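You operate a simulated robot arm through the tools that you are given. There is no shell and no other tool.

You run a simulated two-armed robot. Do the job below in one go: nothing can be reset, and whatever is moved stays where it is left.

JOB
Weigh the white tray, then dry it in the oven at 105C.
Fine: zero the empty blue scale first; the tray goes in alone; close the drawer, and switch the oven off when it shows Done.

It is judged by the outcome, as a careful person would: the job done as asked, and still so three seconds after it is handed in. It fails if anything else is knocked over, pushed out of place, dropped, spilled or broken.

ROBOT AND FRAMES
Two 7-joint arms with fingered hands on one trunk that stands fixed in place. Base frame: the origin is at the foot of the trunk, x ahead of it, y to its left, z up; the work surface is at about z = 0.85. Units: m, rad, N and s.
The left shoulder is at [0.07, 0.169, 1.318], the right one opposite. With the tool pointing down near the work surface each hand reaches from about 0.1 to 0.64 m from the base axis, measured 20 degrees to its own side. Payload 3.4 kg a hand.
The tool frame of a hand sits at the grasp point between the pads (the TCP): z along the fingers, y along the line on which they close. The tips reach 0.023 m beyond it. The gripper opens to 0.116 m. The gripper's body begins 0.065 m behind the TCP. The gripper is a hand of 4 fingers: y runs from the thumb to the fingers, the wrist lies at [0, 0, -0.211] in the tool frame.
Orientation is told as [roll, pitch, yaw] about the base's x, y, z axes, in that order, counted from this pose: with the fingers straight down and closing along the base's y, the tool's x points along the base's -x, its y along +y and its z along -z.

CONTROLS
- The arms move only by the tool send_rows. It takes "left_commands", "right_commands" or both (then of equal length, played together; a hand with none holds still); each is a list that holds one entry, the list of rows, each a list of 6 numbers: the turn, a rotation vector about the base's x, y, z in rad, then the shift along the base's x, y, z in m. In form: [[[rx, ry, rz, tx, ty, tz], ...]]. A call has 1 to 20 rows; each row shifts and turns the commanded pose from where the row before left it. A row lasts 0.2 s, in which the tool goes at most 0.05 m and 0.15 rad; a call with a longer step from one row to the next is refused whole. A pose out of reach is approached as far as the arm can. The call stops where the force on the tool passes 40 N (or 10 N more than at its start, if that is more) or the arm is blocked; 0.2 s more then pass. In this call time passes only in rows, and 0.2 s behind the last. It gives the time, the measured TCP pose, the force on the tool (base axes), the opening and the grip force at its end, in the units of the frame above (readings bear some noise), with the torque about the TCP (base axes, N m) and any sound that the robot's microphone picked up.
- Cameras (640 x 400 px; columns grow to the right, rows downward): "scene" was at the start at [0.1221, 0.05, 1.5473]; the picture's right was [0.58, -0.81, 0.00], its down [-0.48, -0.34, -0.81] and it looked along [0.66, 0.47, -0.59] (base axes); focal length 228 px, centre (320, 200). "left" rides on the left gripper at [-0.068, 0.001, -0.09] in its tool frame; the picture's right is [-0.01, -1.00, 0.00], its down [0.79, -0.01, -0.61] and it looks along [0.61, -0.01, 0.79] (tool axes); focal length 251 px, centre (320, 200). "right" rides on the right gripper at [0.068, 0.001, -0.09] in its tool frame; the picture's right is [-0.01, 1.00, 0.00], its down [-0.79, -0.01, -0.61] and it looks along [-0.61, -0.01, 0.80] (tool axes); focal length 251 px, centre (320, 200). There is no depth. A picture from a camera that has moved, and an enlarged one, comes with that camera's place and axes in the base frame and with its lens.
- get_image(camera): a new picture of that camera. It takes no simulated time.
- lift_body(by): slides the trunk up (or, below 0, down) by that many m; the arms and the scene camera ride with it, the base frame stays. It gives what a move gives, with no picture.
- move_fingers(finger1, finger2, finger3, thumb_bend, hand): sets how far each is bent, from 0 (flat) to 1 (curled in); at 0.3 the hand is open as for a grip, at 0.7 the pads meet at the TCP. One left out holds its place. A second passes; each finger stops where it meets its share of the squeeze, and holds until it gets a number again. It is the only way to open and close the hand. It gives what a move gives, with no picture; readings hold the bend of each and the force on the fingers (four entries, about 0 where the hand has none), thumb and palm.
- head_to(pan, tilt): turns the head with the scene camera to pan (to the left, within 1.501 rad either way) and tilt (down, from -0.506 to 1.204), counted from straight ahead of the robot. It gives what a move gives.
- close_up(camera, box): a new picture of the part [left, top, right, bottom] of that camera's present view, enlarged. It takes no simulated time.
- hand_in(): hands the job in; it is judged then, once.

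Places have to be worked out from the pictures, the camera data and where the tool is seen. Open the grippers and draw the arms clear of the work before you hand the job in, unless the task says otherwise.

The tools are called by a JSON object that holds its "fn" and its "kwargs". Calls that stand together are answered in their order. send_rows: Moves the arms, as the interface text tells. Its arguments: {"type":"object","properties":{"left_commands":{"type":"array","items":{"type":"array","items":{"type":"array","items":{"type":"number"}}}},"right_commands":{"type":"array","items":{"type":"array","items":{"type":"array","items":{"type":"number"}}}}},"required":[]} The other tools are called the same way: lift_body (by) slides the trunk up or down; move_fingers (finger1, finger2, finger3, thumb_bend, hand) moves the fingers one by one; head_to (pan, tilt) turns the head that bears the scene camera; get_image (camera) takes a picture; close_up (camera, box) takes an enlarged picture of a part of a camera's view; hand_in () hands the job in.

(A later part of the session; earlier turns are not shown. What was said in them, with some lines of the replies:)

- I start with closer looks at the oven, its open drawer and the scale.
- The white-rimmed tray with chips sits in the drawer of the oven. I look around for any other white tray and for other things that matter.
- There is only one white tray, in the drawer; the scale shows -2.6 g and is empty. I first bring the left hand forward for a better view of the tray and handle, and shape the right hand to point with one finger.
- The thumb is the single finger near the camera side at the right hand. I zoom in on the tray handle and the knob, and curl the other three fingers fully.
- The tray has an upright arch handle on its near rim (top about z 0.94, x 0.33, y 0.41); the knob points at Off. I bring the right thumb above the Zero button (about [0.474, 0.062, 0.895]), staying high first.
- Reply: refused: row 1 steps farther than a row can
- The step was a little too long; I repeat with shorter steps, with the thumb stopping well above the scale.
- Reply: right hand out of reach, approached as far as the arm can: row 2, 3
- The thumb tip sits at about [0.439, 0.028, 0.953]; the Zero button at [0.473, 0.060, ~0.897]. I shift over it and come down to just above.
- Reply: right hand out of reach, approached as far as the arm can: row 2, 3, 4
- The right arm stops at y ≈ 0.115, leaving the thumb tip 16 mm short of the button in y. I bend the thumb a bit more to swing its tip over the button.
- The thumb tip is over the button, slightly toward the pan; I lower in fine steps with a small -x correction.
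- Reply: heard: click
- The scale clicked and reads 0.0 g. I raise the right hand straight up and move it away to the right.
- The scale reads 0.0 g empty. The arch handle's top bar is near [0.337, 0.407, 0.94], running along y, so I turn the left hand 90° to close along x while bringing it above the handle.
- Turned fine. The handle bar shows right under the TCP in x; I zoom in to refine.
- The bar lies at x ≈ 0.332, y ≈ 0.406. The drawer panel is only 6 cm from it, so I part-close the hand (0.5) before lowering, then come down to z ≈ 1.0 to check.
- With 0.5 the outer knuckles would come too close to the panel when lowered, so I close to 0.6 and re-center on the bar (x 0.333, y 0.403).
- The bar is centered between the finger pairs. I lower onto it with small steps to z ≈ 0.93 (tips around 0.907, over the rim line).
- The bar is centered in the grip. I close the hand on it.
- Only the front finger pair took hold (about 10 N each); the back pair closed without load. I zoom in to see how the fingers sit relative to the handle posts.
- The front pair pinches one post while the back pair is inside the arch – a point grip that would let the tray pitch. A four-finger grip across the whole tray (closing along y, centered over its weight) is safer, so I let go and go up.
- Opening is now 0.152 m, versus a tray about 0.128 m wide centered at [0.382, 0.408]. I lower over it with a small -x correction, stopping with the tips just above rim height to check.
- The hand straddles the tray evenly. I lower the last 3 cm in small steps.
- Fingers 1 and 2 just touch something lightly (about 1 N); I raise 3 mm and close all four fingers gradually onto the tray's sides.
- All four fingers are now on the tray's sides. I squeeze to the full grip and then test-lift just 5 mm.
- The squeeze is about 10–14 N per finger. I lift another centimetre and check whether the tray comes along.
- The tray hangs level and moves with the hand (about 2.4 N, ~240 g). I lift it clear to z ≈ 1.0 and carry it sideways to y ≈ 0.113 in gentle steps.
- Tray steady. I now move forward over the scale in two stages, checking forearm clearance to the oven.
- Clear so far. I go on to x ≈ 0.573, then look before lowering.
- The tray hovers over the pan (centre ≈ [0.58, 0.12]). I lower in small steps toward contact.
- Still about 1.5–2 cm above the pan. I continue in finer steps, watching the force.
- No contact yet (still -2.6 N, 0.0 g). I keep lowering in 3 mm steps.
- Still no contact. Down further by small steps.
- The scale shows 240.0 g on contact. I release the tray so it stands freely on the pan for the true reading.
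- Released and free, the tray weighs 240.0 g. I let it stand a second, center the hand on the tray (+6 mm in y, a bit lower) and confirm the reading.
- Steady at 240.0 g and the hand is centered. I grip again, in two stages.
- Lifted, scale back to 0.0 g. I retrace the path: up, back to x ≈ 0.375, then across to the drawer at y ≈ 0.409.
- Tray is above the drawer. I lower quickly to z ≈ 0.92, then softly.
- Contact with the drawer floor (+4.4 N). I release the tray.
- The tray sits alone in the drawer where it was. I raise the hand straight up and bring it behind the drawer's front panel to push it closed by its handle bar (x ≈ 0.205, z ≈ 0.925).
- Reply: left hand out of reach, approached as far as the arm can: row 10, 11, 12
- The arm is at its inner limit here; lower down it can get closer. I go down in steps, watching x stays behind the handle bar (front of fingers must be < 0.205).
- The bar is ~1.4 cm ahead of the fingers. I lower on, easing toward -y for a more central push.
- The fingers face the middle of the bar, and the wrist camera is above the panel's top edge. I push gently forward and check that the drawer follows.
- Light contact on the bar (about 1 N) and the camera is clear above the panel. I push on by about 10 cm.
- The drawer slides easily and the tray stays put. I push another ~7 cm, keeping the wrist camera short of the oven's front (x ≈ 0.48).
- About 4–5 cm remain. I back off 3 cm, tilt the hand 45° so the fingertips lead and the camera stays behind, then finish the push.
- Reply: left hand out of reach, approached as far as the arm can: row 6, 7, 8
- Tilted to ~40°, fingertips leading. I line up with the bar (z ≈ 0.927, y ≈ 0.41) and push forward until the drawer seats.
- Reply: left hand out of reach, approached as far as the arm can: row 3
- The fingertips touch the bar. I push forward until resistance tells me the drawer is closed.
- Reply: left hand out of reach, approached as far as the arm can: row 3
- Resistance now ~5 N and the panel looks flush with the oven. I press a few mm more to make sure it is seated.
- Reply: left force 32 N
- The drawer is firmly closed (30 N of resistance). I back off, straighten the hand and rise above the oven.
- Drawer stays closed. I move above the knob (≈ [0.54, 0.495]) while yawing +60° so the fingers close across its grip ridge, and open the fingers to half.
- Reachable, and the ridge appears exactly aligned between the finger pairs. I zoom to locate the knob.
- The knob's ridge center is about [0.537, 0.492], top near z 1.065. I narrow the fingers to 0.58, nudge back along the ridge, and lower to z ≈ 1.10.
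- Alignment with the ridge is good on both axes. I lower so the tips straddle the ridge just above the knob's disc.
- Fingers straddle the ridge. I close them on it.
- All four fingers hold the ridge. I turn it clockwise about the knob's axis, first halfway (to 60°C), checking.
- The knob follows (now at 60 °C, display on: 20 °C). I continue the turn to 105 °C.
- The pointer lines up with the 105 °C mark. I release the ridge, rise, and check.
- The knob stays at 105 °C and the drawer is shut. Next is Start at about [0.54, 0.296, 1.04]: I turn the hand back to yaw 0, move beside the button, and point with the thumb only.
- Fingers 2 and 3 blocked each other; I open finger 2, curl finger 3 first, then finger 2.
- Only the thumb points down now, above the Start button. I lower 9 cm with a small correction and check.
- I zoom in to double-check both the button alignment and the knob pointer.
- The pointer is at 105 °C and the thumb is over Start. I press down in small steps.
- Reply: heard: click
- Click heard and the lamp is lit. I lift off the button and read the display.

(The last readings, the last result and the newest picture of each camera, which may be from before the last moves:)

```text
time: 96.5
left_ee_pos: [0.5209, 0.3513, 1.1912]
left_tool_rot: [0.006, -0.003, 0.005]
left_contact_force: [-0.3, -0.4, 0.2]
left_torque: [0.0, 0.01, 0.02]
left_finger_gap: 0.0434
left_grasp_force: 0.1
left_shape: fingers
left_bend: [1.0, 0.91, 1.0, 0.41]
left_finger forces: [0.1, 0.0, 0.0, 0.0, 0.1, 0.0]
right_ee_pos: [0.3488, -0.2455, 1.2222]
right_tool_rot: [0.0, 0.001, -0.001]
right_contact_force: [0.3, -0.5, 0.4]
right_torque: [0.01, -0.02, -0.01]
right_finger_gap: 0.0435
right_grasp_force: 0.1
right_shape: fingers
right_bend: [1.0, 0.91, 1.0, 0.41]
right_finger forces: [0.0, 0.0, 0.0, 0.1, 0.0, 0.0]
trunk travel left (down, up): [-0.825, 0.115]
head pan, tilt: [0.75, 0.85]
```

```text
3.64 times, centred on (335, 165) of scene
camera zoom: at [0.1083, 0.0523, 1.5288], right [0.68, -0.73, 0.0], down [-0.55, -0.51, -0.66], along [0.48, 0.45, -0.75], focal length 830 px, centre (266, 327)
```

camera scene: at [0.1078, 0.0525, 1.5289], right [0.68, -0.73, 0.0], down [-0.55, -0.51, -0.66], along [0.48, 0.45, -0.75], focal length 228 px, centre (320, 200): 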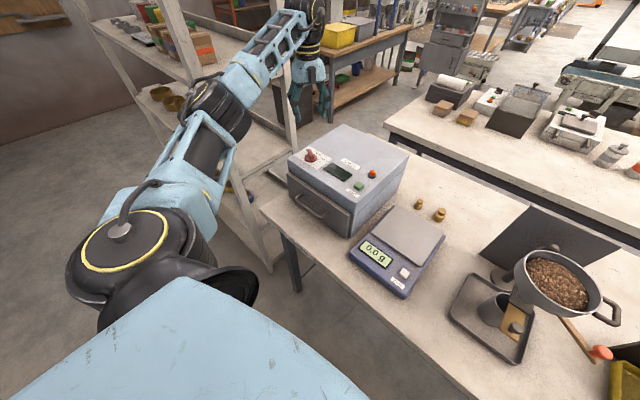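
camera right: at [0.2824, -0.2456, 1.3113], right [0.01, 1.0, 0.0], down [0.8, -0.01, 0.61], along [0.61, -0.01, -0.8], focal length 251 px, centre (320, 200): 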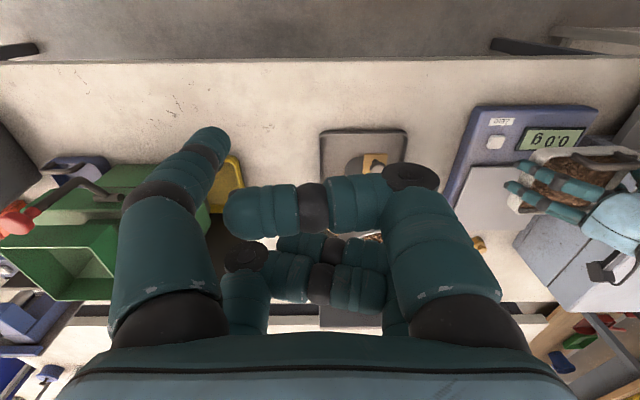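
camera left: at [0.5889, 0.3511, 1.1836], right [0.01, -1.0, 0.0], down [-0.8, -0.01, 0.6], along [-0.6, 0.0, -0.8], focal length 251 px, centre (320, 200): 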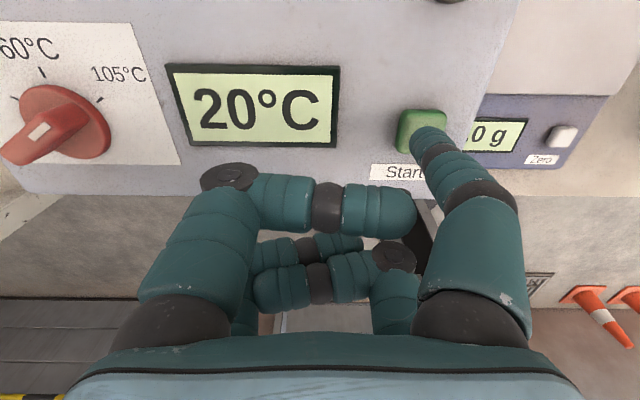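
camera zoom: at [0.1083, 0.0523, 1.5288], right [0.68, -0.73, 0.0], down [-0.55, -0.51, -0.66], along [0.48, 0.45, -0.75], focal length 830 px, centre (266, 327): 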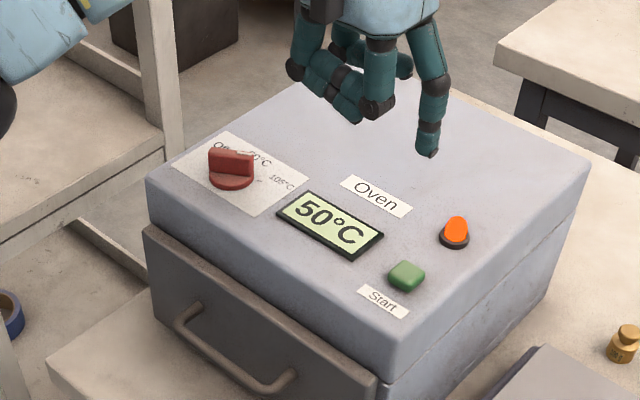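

It is heating (50 °C). Meanwhile I uncurl the fingers and bring the hand back above the knob with yaw -60°, without touching.

{"fn": "move_fingers", "kwargs": {"hand": "left", "finger2": 0.4}}

{"fn": "move_fingers", "kwargs": {"hand": "left", "finger1": 0.56, "finger2": 0.56, "finger3": 0.56, "thumb_bend": 0.56}}

{"fn": "send_rows", "kwargs": {"left_commands": [[[0, 0, -0.132, 0.0016, 0.0186, -0.001], [0, 0, -0.132, 0.0016, 0.0186, -0.001], [0, 0, -0.132, 0.0016, 0.0186, -0.001], [0, 0, -0.132, 0.0016, 0.0186, -0.001], [0, 0, -0.132, 0.0016, 0.0186, -0.001], [0, 0, -0.132, 0.0016, 0.0186, -0.001], [0, 0, -0.132, 0.0016, 0.0186, -0.001], [0, 0, -0.132, 0.0016, 0.0186, -0.001]]]}}

{"fn": "close_up", "kwargs": {"camera": "scene", "box": [270, 110, 400, 220]}}

{"fn": "get_image", "kwargs": {"camera": "left"}}

```text
time: 97.5
left_ee_pos: [0.5202, 0.3502, 1.1924]
left_tool_rot: [0.006, -0.004, 0.003]
left_contact_force: [0.2, 0.3, 0.9]
left_torque: [-0.01, 0.02, 0.05]
left_finger_gap: 0.0434
left_grasp_force: 0.1
left_shape: fingers
left_bend: [1.0, 0.4, 1.0, 0.41]
left_finger forces: [0.0, 0.0, 0.0, 0.0, 0.0, 0.1]
right_ee_pos: [0.3499, -0.2459, 1.223]
right_tool_rot: [-0.001, 0.0, -0.001]
right_contact_force: [0.7, 0.7, 0.0]
right_torque: [-0.02, 0.03, 0.01]
right_finger_gap: 0.0434
right_grasp_force: 0.1
right_shape: fingers
right_bend: [1.0, 0.91, 1.0, 0.41]
right_finger forces: [0.1, 0.0, 0.1, 0.0, 0.0, 0.0]
trunk travel left (down, up): [-0.825, 0.115]
head pan, tilt: [0.75, 0.85]
```

```text
time: 98.5
left_ee_pos: [0.5208, 0.3508, 1.19]
left_tool_rot: [0.005, -0.003, 0.003]
left_contact_force: [-0.3, -0.2, 0.5]
left_torque: [0.02, -0.03, -0.02]
left_finger_gap: 0.0402
left_grasp_force: 0.0
left_shape: fingers
left_bend: [0.56, 0.56, 0.56, 0.56]
left_finger forces: [0.0, 0.0, 0.0, 0.0, 0.0, 0.1]
right_ee_pos: [0.3499, -0.245, 1.2229]
right_tool_rot: [-0.001, -0.001, -0.001]
right_contact_force: [0.5, 0.4, 0.1]
right_torque: [-0.02, 0.03, 0.03]
right_finger_gap: 0.0435
right_grasp_force: 0.1
right_shape: fingers
right_bend: [1.0, 0.91, 1.0, 0.41]
right_finger forces: [0.0, 0.0, 0.1, 0.0, 0.0, 0.0]
trunk travel left (down, up): [-0.825, 0.115]
head pan, tilt: [0.75, 0.85]
```

```text
time: 100.3
left_ee_pos: [0.5326, 0.4991, 1.1834]
left_tool_rot: [0.004, -0.005, -1.053]
left_contact_force: [0.1, 0.3, -0.2]
left_torque: [-0.05, 0.0, 0.02]
left_finger_gap: 0.0403
left_grasp_force: 0.1
left_shape: fingers
left_bend: [0.56, 0.56, 0.56, 0.56]
left_finger forces: [0.0, 0.0, 0.0, 0.0, 0.0, 0.0]
right_ee_pos: [0.3491, -0.2456, 1.2227]
right_tool_rot: [0.001, -0.001, 0.0]
right_contact_force: [-1.3, -0.9, 0.0]
right_torque: [0.0, 0.02, -0.02]
right_finger_gap: 0.0436
right_grasp_force: 0.1
right_shape: fingers
right_bend: [1.0, 0.91, 1.0, 0.41]
right_finger forces: [0.0, 0.0, 0.0, 0.0, 0.0, 0.0]
trunk travel left (down, up): [-0.825, 0.115]
head pan, tilt: [0.75, 0.85]
```

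```text
3.64 times, centred on (335, 165) of scene
camera zoom: at [0.1081, 0.0529, 1.5288], right [0.68, -0.73, 0.0], down [-0.55, -0.51, -0.66], along [0.48, 0.45, -0.75], focal length 830 px, centre (266, 327)
```

zoom: 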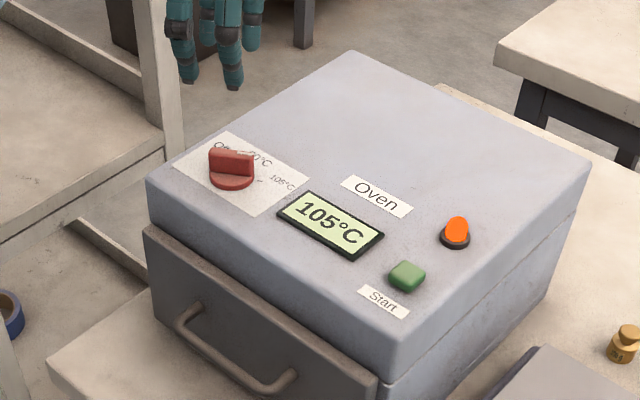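

```text
taken
camera left: at [0.5659, 0.4407, 1.274], right [-0.86, -0.5, 0.0], down [-0.4, 0.69, 0.6], along [-0.3, 0.52, -0.8], focal length 251 px, centre (320, 200)
```

left: 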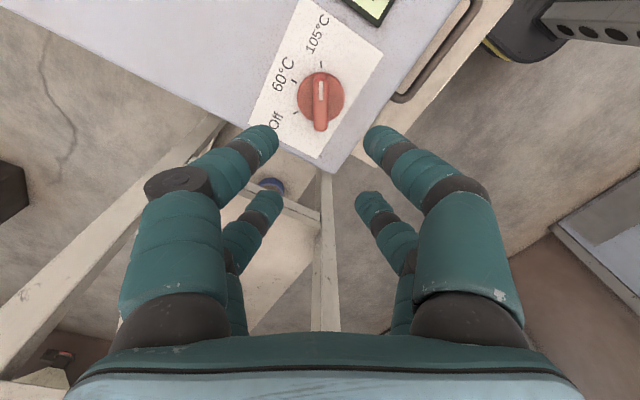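

It has reached 105 °C; not Done yet. I wait in place.

{"fn": "send_rows", "kwargs": {"left_commands": [[[0, 0, 0, 0.001, 0.001, 0], [0, 0, 0, 0, 0, 0], [0, 0, 0, 0, 0, 0], [0, 0, 0, 0, 0, 0], [0, 0, 0, 0, 0, 0], [0, 0, 0, 0, 0, 0], [0, 0, 0, 0, 0, 0], [0, 0, 0, 0, 0, 0], [0, 0, 0, 0, 0, 0], [0, 0, 0, 0, 0, 0], [0, 0, 0, 0, 0, 0], [0, 0, 0, 0, 0, 0], [0, 0, 0, 0, 0, 0], [0, 0, 0, 0, 0, 0], [0, 0, 0, 0, 0, 0], [0, 0, 0, 0, 0, 0], [0, 0, 0, 0, 0, 0], [0, 0, 0, 0, 0, 0], [0, 0, 0, 0, 0, 0], [0, 0, 0, 0, 0, 0]]]}}

{"fn": "close_up", "kwargs": {"camera": "scene", "box": [270, 110, 400, 220]}}

```text
time: 104.5
left_ee_pos: [0.5345, 0.4995, 1.1846]
left_tool_rot: [0.005, -0.002, -1.052]
left_contact_force: [0.0, 0.1, -1.0]
left_torque: [-0.01, -0.02, 0.0]
left_finger_gap: 0.0402
left_grasp_force: 0.1
left_shape: fingers
left_bend: [0.56, 0.56, 0.56, 0.56]
left_finger forces: [0.0, 0.1, 0.1, 0.0, 0.1, 0.1]
right_ee_pos: [0.35, -0.246, 1.2226]
right_tool_rot: [-0.001, 0.0, 0.0]
right_contact_force: [1.3, -0.3, -0.3]
right_torque: [0.0, 0.0, 0.01]
right_finger_gap: 0.0436
right_grasp_force: 0.0
right_shape: fingers
right_bend: [1.0, 0.91, 1.0, 0.41]
right_finger forces: [0.1, 0.0, 0.0, 0.1, 0.0, 0.1]
trunk travel left (down, up): [-0.825, 0.115]
head pan, tilt: [0.75, 0.85]
```

```text
3.64 times, centred on (335, 165) of scene
camera zoom: at [0.108, 0.0524, 1.5288], right [0.68, -0.73, 0.0], down [-0.55, -0.51, -0.66], along [0.48, 0.45, -0.75], focal length 830 px, centre (266, 327)
```

zoom: 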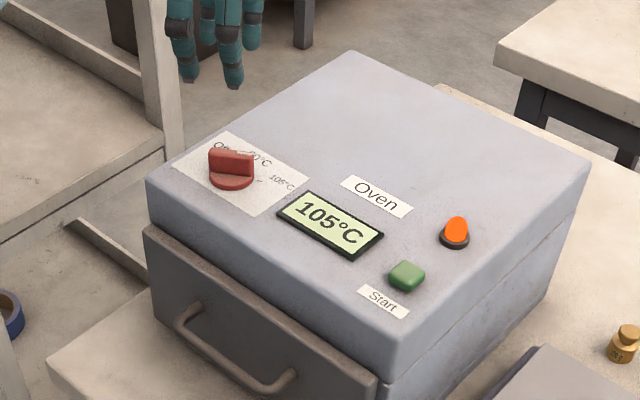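

Still 105 °C. I wait on.

{"fn": "send_rows", "kwargs": {"left_commands": [[[0, 0, 0, 0, 0, 0], [0, 0, 0, 0, 0, 0], [0, 0, 0, 0, 0, 0], [0, 0, 0, 0, 0, 0], [0, 0, 0, 0, 0, 0], [0, 0, 0, 0, 0, 0], [0, 0, 0, 0, 0, 0], [0, 0, 0, 0, 0, 0], [0, 0, 0, 0, 0, 0], [0, 0, 0, 0, 0, 0], [0, 0, 0, 0, 0, 0], [0, 0, 0, 0, 0, 0], [0, 0, 0, 0, 0, 0], [0, 0, 0, 0, 0, 0], [0, 0, 0, 0, 0, 0], [0, 0, 0, 0, 0, 0], [0, 0, 0, 0, 0, 0], [0, 0, 0, 0, 0, 0], [0, 0, 0, 0, 0, 0], [0, 0, 0, 0, 0, 0]]]}}

{"fn": "close_up", "kwargs": {"camera": "scene", "box": [270, 110, 400, 220]}}

```text
time: 108.7
left_ee_pos: [0.5339, 0.4998, 1.1835]
left_tool_rot: [0.005, -0.003, -1.054]
left_contact_force: [0.2, -1.0, -0.8]
left_torque: [0.03, -0.04, -0.01]
left_finger_gap: 0.0404
left_grasp_force: 0.0
left_shape: fingers
left_bend: [0.56, 0.56, 0.56, 0.56]
left_finger forces: [0.0, 0.1, 0.0, 0.0, 0.0, 0.0]
right_ee_pos: [0.3499, -0.2445, 1.2218]
right_tool_rot: [0.001, -0.002, 0.001]
right_contact_force: [-0.3, 0.5, 0.1]
right_torque: [-0.01, -0.03, 0.03]
right_finger_gap: 0.0436
right_grasp_force: 0.2
right_shape: fingers
right_bend: [1.0, 0.91, 1.0, 0.41]
right_finger forces: [0.0, 0.1, 0.0, 0.0, 0.0, 0.1]
trunk travel left (down, up): [-0.825, 0.115]
head pan, tilt: [0.75, 0.85]
```

```text
3.64 times, centred on (335, 165) of scene
camera zoom: at [0.108, 0.0524, 1.5288], right [0.68, -0.73, 0.0], down [-0.55, -0.51, -0.66], along [0.48, 0.45, -0.75], focal length 830 px, centre (266, 327)
```

zoom: 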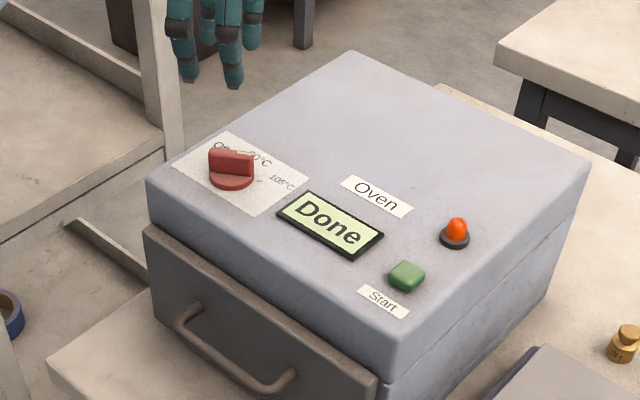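

The display shows "Done". I lower back onto the knob at the pose where I let go of it.

{"fn": "send_rows", "kwargs": {"left_commands": [[[0, 0, 0, 0, 0, -0.03], [0, 0, 0, 0, 0, -0.03], [0, 0, 0, 0, 0, -0.025], [0, 0, 0, 0, 0, -0.018], [0, 0, 0, 0, 0, -0.01]]]}}

{"fn": "get_image", "kwargs": {"camera": "left"}}

```text
time: 109.9
left_ee_pos: [0.5335, 0.5009, 1.0698]
left_tool_rot: [0.004, -0.003, -1.052]
left_contact_force: [-0.7, 0.2, -1.0]
left_torque: [-0.04, -0.05, -0.02]
left_finger_gap: 0.0403
left_grasp_force: 0.1
left_shape: fingers
left_bend: [0.56, 0.56, 0.56, 0.56]
left_finger forces: [0.0, 0.0, 0.0, 0.1, 0.0, 0.1]
right_ee_pos: [0.3492, -0.2455, 1.2213]
right_tool_rot: [0.0, 0.0, 0.001]
right_contact_force: [0.5, 0.0, 0.8]
right_torque: [0.01, -0.03, -0.02]
right_finger_gap: 0.0434
right_grasp_force: 0.2
right_shape: fingers
right_bend: [1.0, 0.91, 1.0, 0.41]
right_finger forces: [0.0, 0.0, 0.0, 0.1, 0.1, 0.1]
trunk travel left (down, up): [-0.825, 0.115]
head pan, tilt: [0.75, 0.85]
```

```text
taken
camera left: at [0.5672, 0.4412, 1.1605], right [-0.86, -0.5, 0.0], down [-0.4, 0.69, 0.6], along [-0.3, 0.52, -0.8], focal length 251 px, centre (320, 200)
```

left: 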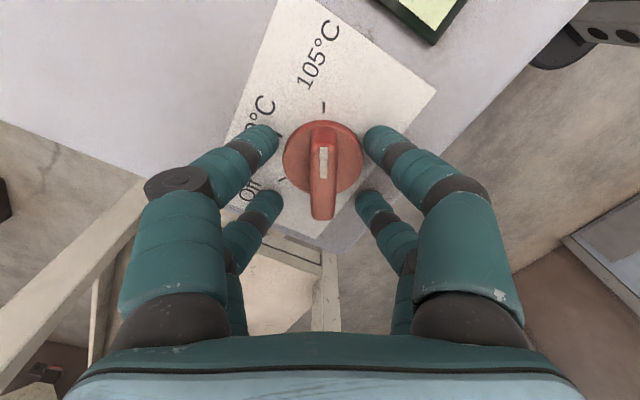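

Aligned again. I close on the ridge and turn it back counter-clockwise to Off.

{"fn": "move_fingers", "kwargs": {"hand": "left", "finger1": 0.75, "finger2": 0.75, "finger3": 0.75, "thumb_bend": 0.75}}

{"fn": "send_rows", "kwargs": {"left_commands": [[[0, 0, 0.1396, -0.00072, -0.00048, 0], [0, 0, 0.1396, -0.00064, -0.00058, 0], [0, 0, 0.1396, -0.00056, -0.00066, 0], [0, 0, 0.1396, -0.00046, -0.00073, 0], [0, 0, 0.1396, -0.00035, -0.00079, 0], [0, 0, 0.1396, -0.00024, -0.00083, 0], [0, 0, 0.1396, -0.00012, -0.00086, 0], [0, 0, 0.1396, 0, -0.00087, 0], [0, 0, 0.1396, 0.00012, -0.00086, 0], [0, 0, 0.1396, 0.00024, -0.00083, 0], [0, 0, 0.1396, 0.00035, -0.00079, 0], [0, 0, 0.1396, 0.00046, -0.00073, 0], [0, 0, 0.1396, 0.00056, -0.00066, 0], [0, 0, 0.1396, 0.00064, -0.00058, 0], [0, 0, 0.1396, 0.00072, -0.00048, 0]]]}}

{"fn": "get_image", "kwargs": {"camera": "left"}}

{"fn": "close_up", "kwargs": {"camera": "scene", "box": [270, 110, 400, 220]}}

```text
time: 110.9
left_ee_pos: [0.5323, 0.4984, 1.0708]
left_tool_rot: [0.005, 0.0, -1.052]
left_contact_force: [-5.5, -6.2, -2.9]
left_torque: [-0.37, 0.02, 0.02]
left_finger_gap: 0.018
left_grasp_force: 18.4
left_shape: fingers
left_bend: [0.68, 0.71, 0.71, 0.66]
left_finger forces: [8.7, 5.1, 5.8, 0.0, 17.0, 0.1]
right_ee_pos: [0.3484, -0.2456, 1.2221]
right_tool_rot: [0.001, 0.001, 0.0]
right_contact_force: [-0.7, 0.8, 1.0]
right_torque: [0.0, 0.02, 0.0]
right_finger_gap: 0.0434
right_grasp_force: 0.0
right_shape: fingers
right_bend: [1.0, 0.91, 1.0, 0.41]
right_finger forces: [0.0, 0.0, 0.0, 0.0, 0.0, 0.0]
trunk travel left (down, up): [-0.825, 0.115]
head pan, tilt: [0.75, 0.85]
```

```text
time: 114.1
left_ee_pos: [0.5333, 0.4907, 1.0715]
left_tool_rot: [0.004, -0.003, 1.046]
left_contact_force: [2.6, 5.1, 4.3]
left_torque: [0.37, -0.17, -0.18]
left_finger_gap: 0.0179
left_grasp_force: 20.2
left_shape: fingers
left_bend: [0.68, 0.71, 0.72, 0.67]
left_finger forces: [14.3, 7.6, 4.7, 0.1, 13.6, 0.0]
right_ee_pos: [0.3497, -0.2447, 1.2227]
right_tool_rot: [-0.001, -0.001, 0.001]
right_contact_force: [0.5, 0.1, 0.4]
right_torque: [0.01, 0.01, -0.01]
right_finger_gap: 0.0433
right_grasp_force: 0.0
right_shape: fingers
right_bend: [1.0, 0.91, 1.0, 0.41]
right_finger forces: [0.1, 0.1, 0.1, 0.1, 0.0, 0.1]
trunk travel left (down, up): [-0.825, 0.115]
head pan, tilt: [0.75, 0.85]
```

```text
taken
camera left: at [0.5675, 0.5498, 1.1613], right [0.87, -0.49, 0.0], down [-0.39, -0.69, 0.6], along [-0.3, -0.52, -0.8], focal length 251 px, centre (320, 200)
```

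left: 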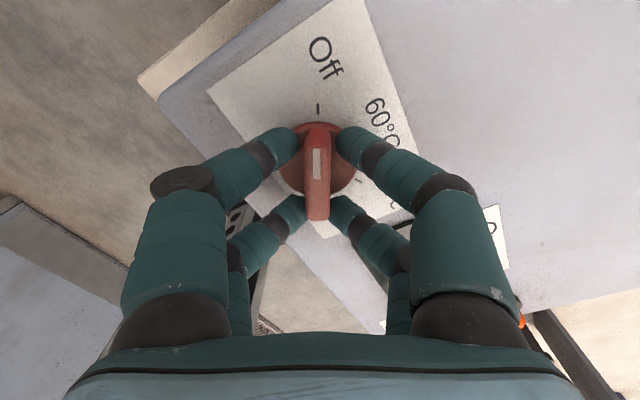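

```text
3.64 times, centred on (335, 165) of scene
camera zoom: at [0.108, 0.0538, 1.5289], right [0.68, -0.73, 0.0], down [-0.55, -0.51, -0.66], along [0.48, 0.45, -0.75], focal length 830 px, centre (266, 327)
```

zoom: 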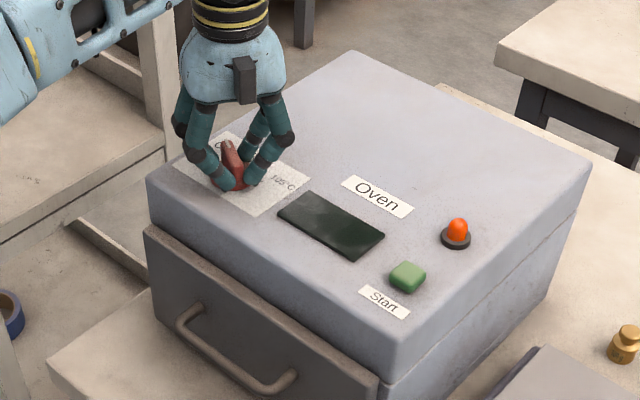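

The knob points at Off and the display is dark. I release, rise, and draw the left hand back clear; then open both hands.

{"fn": "move_fingers", "kwargs": {"hand": "left", "finger1": 0.56, "finger2": 0.56, "finger3": 0.56, "thumb_bend": 0.56}}

{"fn": "send_rows", "kwargs": {"left_commands": [[[0, 0, 0, 0, 0, 0.02], [0, 0, 0, 0, 0, 0.03], [0, 0, 0, 0, 0, 0.04], [0, 0, 0, 0, 0, 0.04], [0, 0, 0, 0, 0, 0.04], [0, 0, 0, 0, 0, 0.03], [0, 0, -0.13, -0.025, -0.01, 0], [0, 0, -0.13, -0.025, -0.01, 0], [0, 0, -0.13, -0.025, -0.01, 0], [0, 0, -0.13, -0.025, -0.01, 0], [0, 0, -0.13, -0.025, -0.01, 0], [0, 0, -0.13, -0.025, -0.01, 0], [0, 0, -0.13, -0.025, -0.01, 0], [0, 0, -0.13, -0.01, -0.01, 0]]]}}

{"fn": "move_fingers", "kwargs": {"hand": "left", "finger1": 0.3, "finger2": 0.3, "finger3": 0.3, "thumb_bend": 0.3}}

{"fn": "move_fingers", "kwargs": {"hand": "right", "finger2": 0.4}}

{"fn": "move_fingers", "kwargs": {"hand": "right", "finger1": 0.3, "finger2": 0.3, "finger3": 0.3, "thumb_bend": 0.3}}

{"fn": "get_image", "kwargs": {"camera": "scene"}}

{"fn": "close_up", "kwargs": {"camera": "scene", "box": [260, 110, 400, 240]}}

{"fn": "close_up", "kwargs": {"camera": "scene", "box": [340, 180, 640, 380]}}

```text
time: 115.1
left_ee_pos: [0.5344, 0.4874, 1.0716]
left_tool_rot: [0.004, -0.004, 1.042]
left_contact_force: [3.5, 1.9, 10.0]
left_torque: [0.28, -0.02, -0.11]
left_finger_gap: 0.0322
left_grasp_force: 5.1
left_shape: fingers
left_bend: [0.63, 0.56, 0.56, 0.56]
left_finger forces: [10.1, 0.0, 0.0, 0.0, 0.0, 0.1]
right_ee_pos: [0.3483, -0.2472, 1.2223]
right_tool_rot: [0.001, 0.002, 0.001]
right_contact_force: [0.5, 0.3, 0.9]
right_torque: [0.01, 0.02, 0.0]
right_finger_gap: 0.0435
right_grasp_force: 0.1
right_shape: fingers
right_bend: [1.0, 0.91, 1.0, 0.41]
right_finger forces: [0.1, 0.1, 0.0, 0.0, 0.1, 0.2]
trunk travel left (down, up): [-0.825, 0.115]
head pan, tilt: [0.75, 0.85]
```

```text
time: 118.1
left_ee_pos: [0.3516, 0.4085, 1.2696]
left_tool_rot: [0.007, -0.004, 0.0]
left_contact_force: [0.0, -0.5, 0.3]
left_torque: [-0.01, 0.0, 0.03]
left_finger_gap: 0.0401
left_grasp_force: 0.0
left_shape: fingers
left_bend: [0.56, 0.56, 0.56, 0.56]
left_finger forces: [0.0, 0.1, 0.0, 0.0, 0.0, 0.0]
left hand out of reach, approached as far as the arm can: row 14
right_ee_pos: [0.3494, -0.2462, 1.222]
right_tool_rot: [0.0, -0.001, -0.001]
right_contact_force: [0.3, 0.7, -0.2]
right_torque: [-0.01, 0.0, 0.03]
right_finger_gap: 0.0436
right_grasp_force: 0.1
right_shape: fingers
right_bend: [1.0, 0.91, 1.0, 0.41]
right_finger forces: [0.1, 0.0, 0.0, 0.0, 0.1, 0.1]
trunk travel left (down, up): [-0.825, 0.115]
head pan, tilt: [0.75, 0.85]
```

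```text
time: 119.1
left_ee_pos: [0.3513, 0.4096, 1.2707]
left_tool_rot: [0.005, -0.003, 0.001]
left_contact_force: [0.6, -0.8, 0.0]
left_torque: [0.02, -0.02, -0.01]
left_finger_gap: 0.1166
left_grasp_force: 0.0
left_shape: fingers
left_bend: [0.3, 0.3, 0.3, 0.3]
left_finger forces: [0.0, 0.1, 0.1, 0.0, 0.0, 0.0]
right_ee_pos: [0.3486, -0.2449, 1.2222]
right_tool_rot: [0.0, 0.001, 0.0]
right_contact_force: [-0.1, -0.7, -0.7]
right_torque: [-0.01, -0.01, 0.02]
right_finger_gap: 0.0435
right_grasp_force: 0.0
right_shape: fingers
right_bend: [1.0, 0.91, 1.0, 0.41]
right_finger forces: [0.0, 0.1, 0.0, 0.0, 0.1, 0.0]
trunk travel left (down, up): [-0.825, 0.115]
head pan, tilt: [0.75, 0.85]
```

```text
time: 120.1
left_ee_pos: [0.3524, 0.409, 1.2704]
left_tool_rot: [0.005, -0.004, 0.001]
left_contact_force: [0.2, 0.1, -0.7]
left_torque: [-0.01, 0.02, 0.01]
left_finger_gap: 0.1167
left_grasp_force: 0.1
left_shape: fingers
left_bend: [0.3, 0.3, 0.3, 0.3]
left_finger forces: [0.0, 0.1, 0.1, 0.0, 0.0, 0.1]
right_ee_pos: [0.3489, -0.2458, 1.2214]
right_tool_rot: [-0.001, 0.0, -0.002]
right_contact_force: [0.1, -0.2, -0.5]
right_torque: [0.01, 0.02, 0.02]
right_finger_gap: 0.0437
right_grasp_force: 0.1
right_shape: fingers
right_bend: [1.0, 0.4, 1.0, 0.41]
right_finger forces: [0.1, 0.0, 0.0, 0.0, 0.0, 0.0]
trunk travel left (down, up): [-0.825, 0.115]
head pan, tilt: [0.75, 0.85]
```

```text
time: 121.1
left_ee_pos: [0.3508, 0.41, 1.2696]
left_tool_rot: [0.006, -0.002, 0.001]
left_contact_force: [0.2, -0.3, 0.7]
left_torque: [0.0, 0.01, 0.0]
left_finger_gap: 0.1162
left_grasp_force: 0.0
left_shape: fingers
left_bend: [0.3, 0.3, 0.3, 0.3]
left_finger forces: [0.0, 0.0, 0.0, 0.1, 0.0, 0.0]
right_ee_pos: [0.3497, -0.2449, 1.2234]
right_tool_rot: [0.001, 0.0, 0.0]
right_contact_force: [0.9, -0.2, 0.6]
right_torque: [-0.01, -0.02, 0.04]
right_finger_gap: 0.1163
right_grasp_force: 0.0
right_shape: fingers
right_bend: [0.3, 0.3, 0.3, 0.3]
right_finger forces: [0.0, 0.0, 0.0, 0.0, 0.0, 0.0]
trunk travel left (down, up): [-0.825, 0.115]
head pan, tilt: [0.75, 0.85]
```

```text
taken
camera scene: at [0.108, 0.0524, 1.5288], right [0.68, -0.73, 0.0], down [-0.55, -0.51, -0.66], along [0.48, 0.45, -0.75], focal length 228 px, centre (320, 200)
```

scene: 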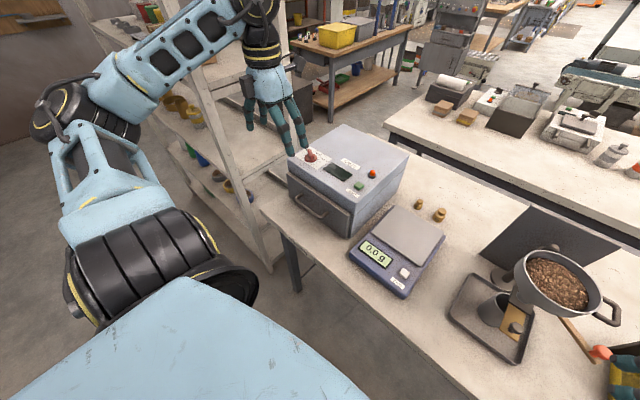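

```text
3.08 times, centred on (330, 175) of scene
camera zoom: at [0.108, 0.0524, 1.5288], right [0.68, -0.73, 0.0], down [-0.55, -0.51, -0.66], along [0.48, 0.45, -0.75], focal length 702 px, centre (289, 277)
```

zoom: 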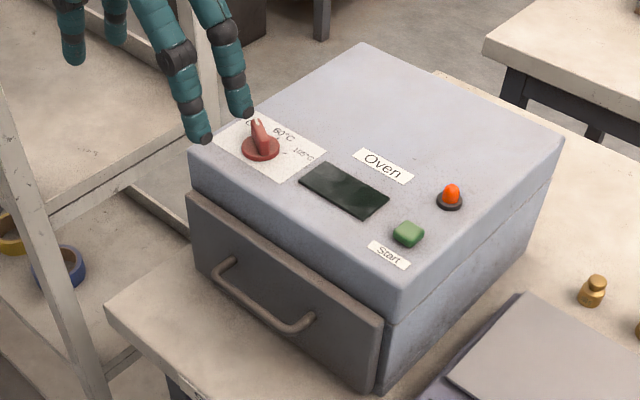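

```text
2.00 times, centred on (490, 280) of scene
camera zoom: at [0.108, 0.0524, 1.5288], right [0.68, -0.73, 0.0], down [-0.55, -0.51, -0.66], along [0.48, 0.45, -0.75], focal length 456 px, centre (-20, 40)
```

zoom: 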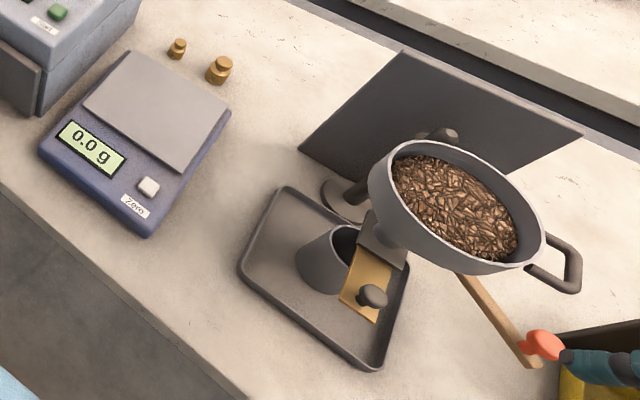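

All looks in order; I zoom on the knob to verify it is squarely at Off, since one finger dragged briefly on release, and check the right-hand side.

{"fn": "close_up", "kwargs": {"camera": "scene", "box": [290, 130, 350, 180]}}

{"fn": "get_image", "kwargs": {"camera": "right"}}

{"fn": "close_up", "kwargs": {"camera": "scene", "box": [270, 170, 360, 250]}}

```text
8.00 times, centred on (320, 155) of scene
camera zoom: at [0.108, 0.0524, 1.5288], right [0.68, -0.73, 0.0], down [-0.55, -0.51, -0.66], along [0.48, 0.45, -0.75], focal length 1825 px, centre (320, 560)
```

zoom: 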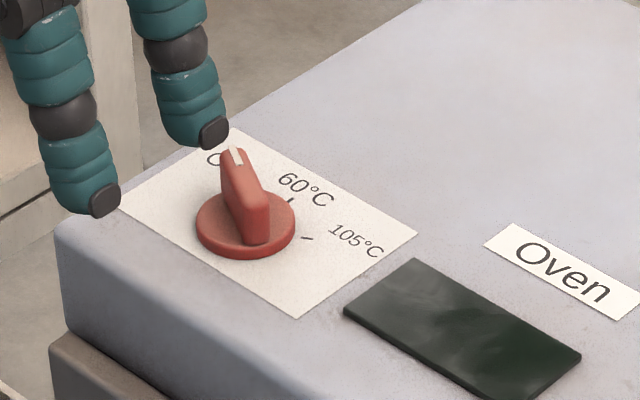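

```text
taken
camera right: at [0.2816, -0.2453, 1.3116], right [0.01, 1.0, 0.0], down [0.8, -0.01, 0.61], along [0.61, -0.01, -0.8], focal length 251 px, centre (320, 200)
```

right: 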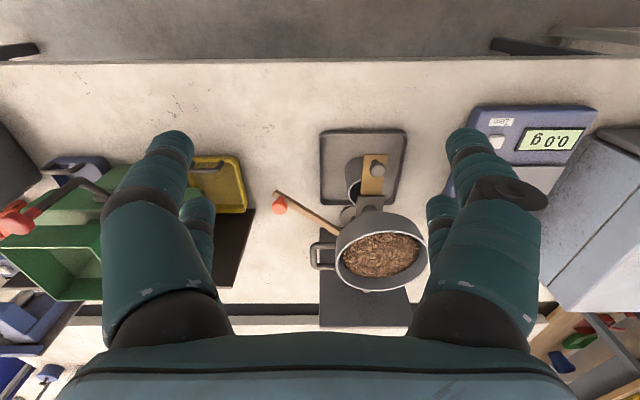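

```text
5.00 times, centred on (315, 210) of scene
camera zoom: at [0.108, 0.0524, 1.5288], right [0.68, -0.73, 0.0], down [-0.55, -0.51, -0.66], along [0.48, 0.45, -0.75], focal length 1141 px, centre (345, 150)
```

zoom: 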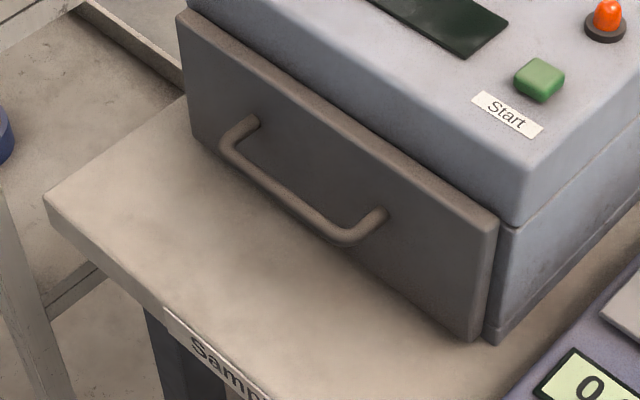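

The tray weighed 240.0 g on the zeroed scale. It is in the closed oven alone, was dried at 105 °C until Done, and the knob is now at Off. Both hands are open and clear, nothing else has moved, so I hand in.

{"fn": "hand_in", "kwargs": {}}

```text
The job is handed in.
```

The white tray weighed **240.0 g** and has been dried in the oven at 105 °C. I've handed the job in.

- **Weighing:** I zeroed the empty blue scale first; it read -2.6 g before and 0.0 g after. The reading was taken with the tray standing free on the pan, and the scale went back to 0.0 g when I lifted it off.
- **Drying:** I put the tray back in the drawer on its own, pushed the drawer shut and set the knob to 105 °C. I pressed Start and waited until the display showed Done.
- **Oven off:** I turned the knob back to Off, and the display went dark. One finger dragged a little as I let go of the knob, but a close look afterwards showed it still pointing at Off.
- **At the end:** The drawer was still closed. Both hands were open and clear of the work, and I saw nothing else moved or spilled.

Before lifting the tray by its sides, I tried its handle and let go. Only one finger pair caught it, and the tray could have tipped.
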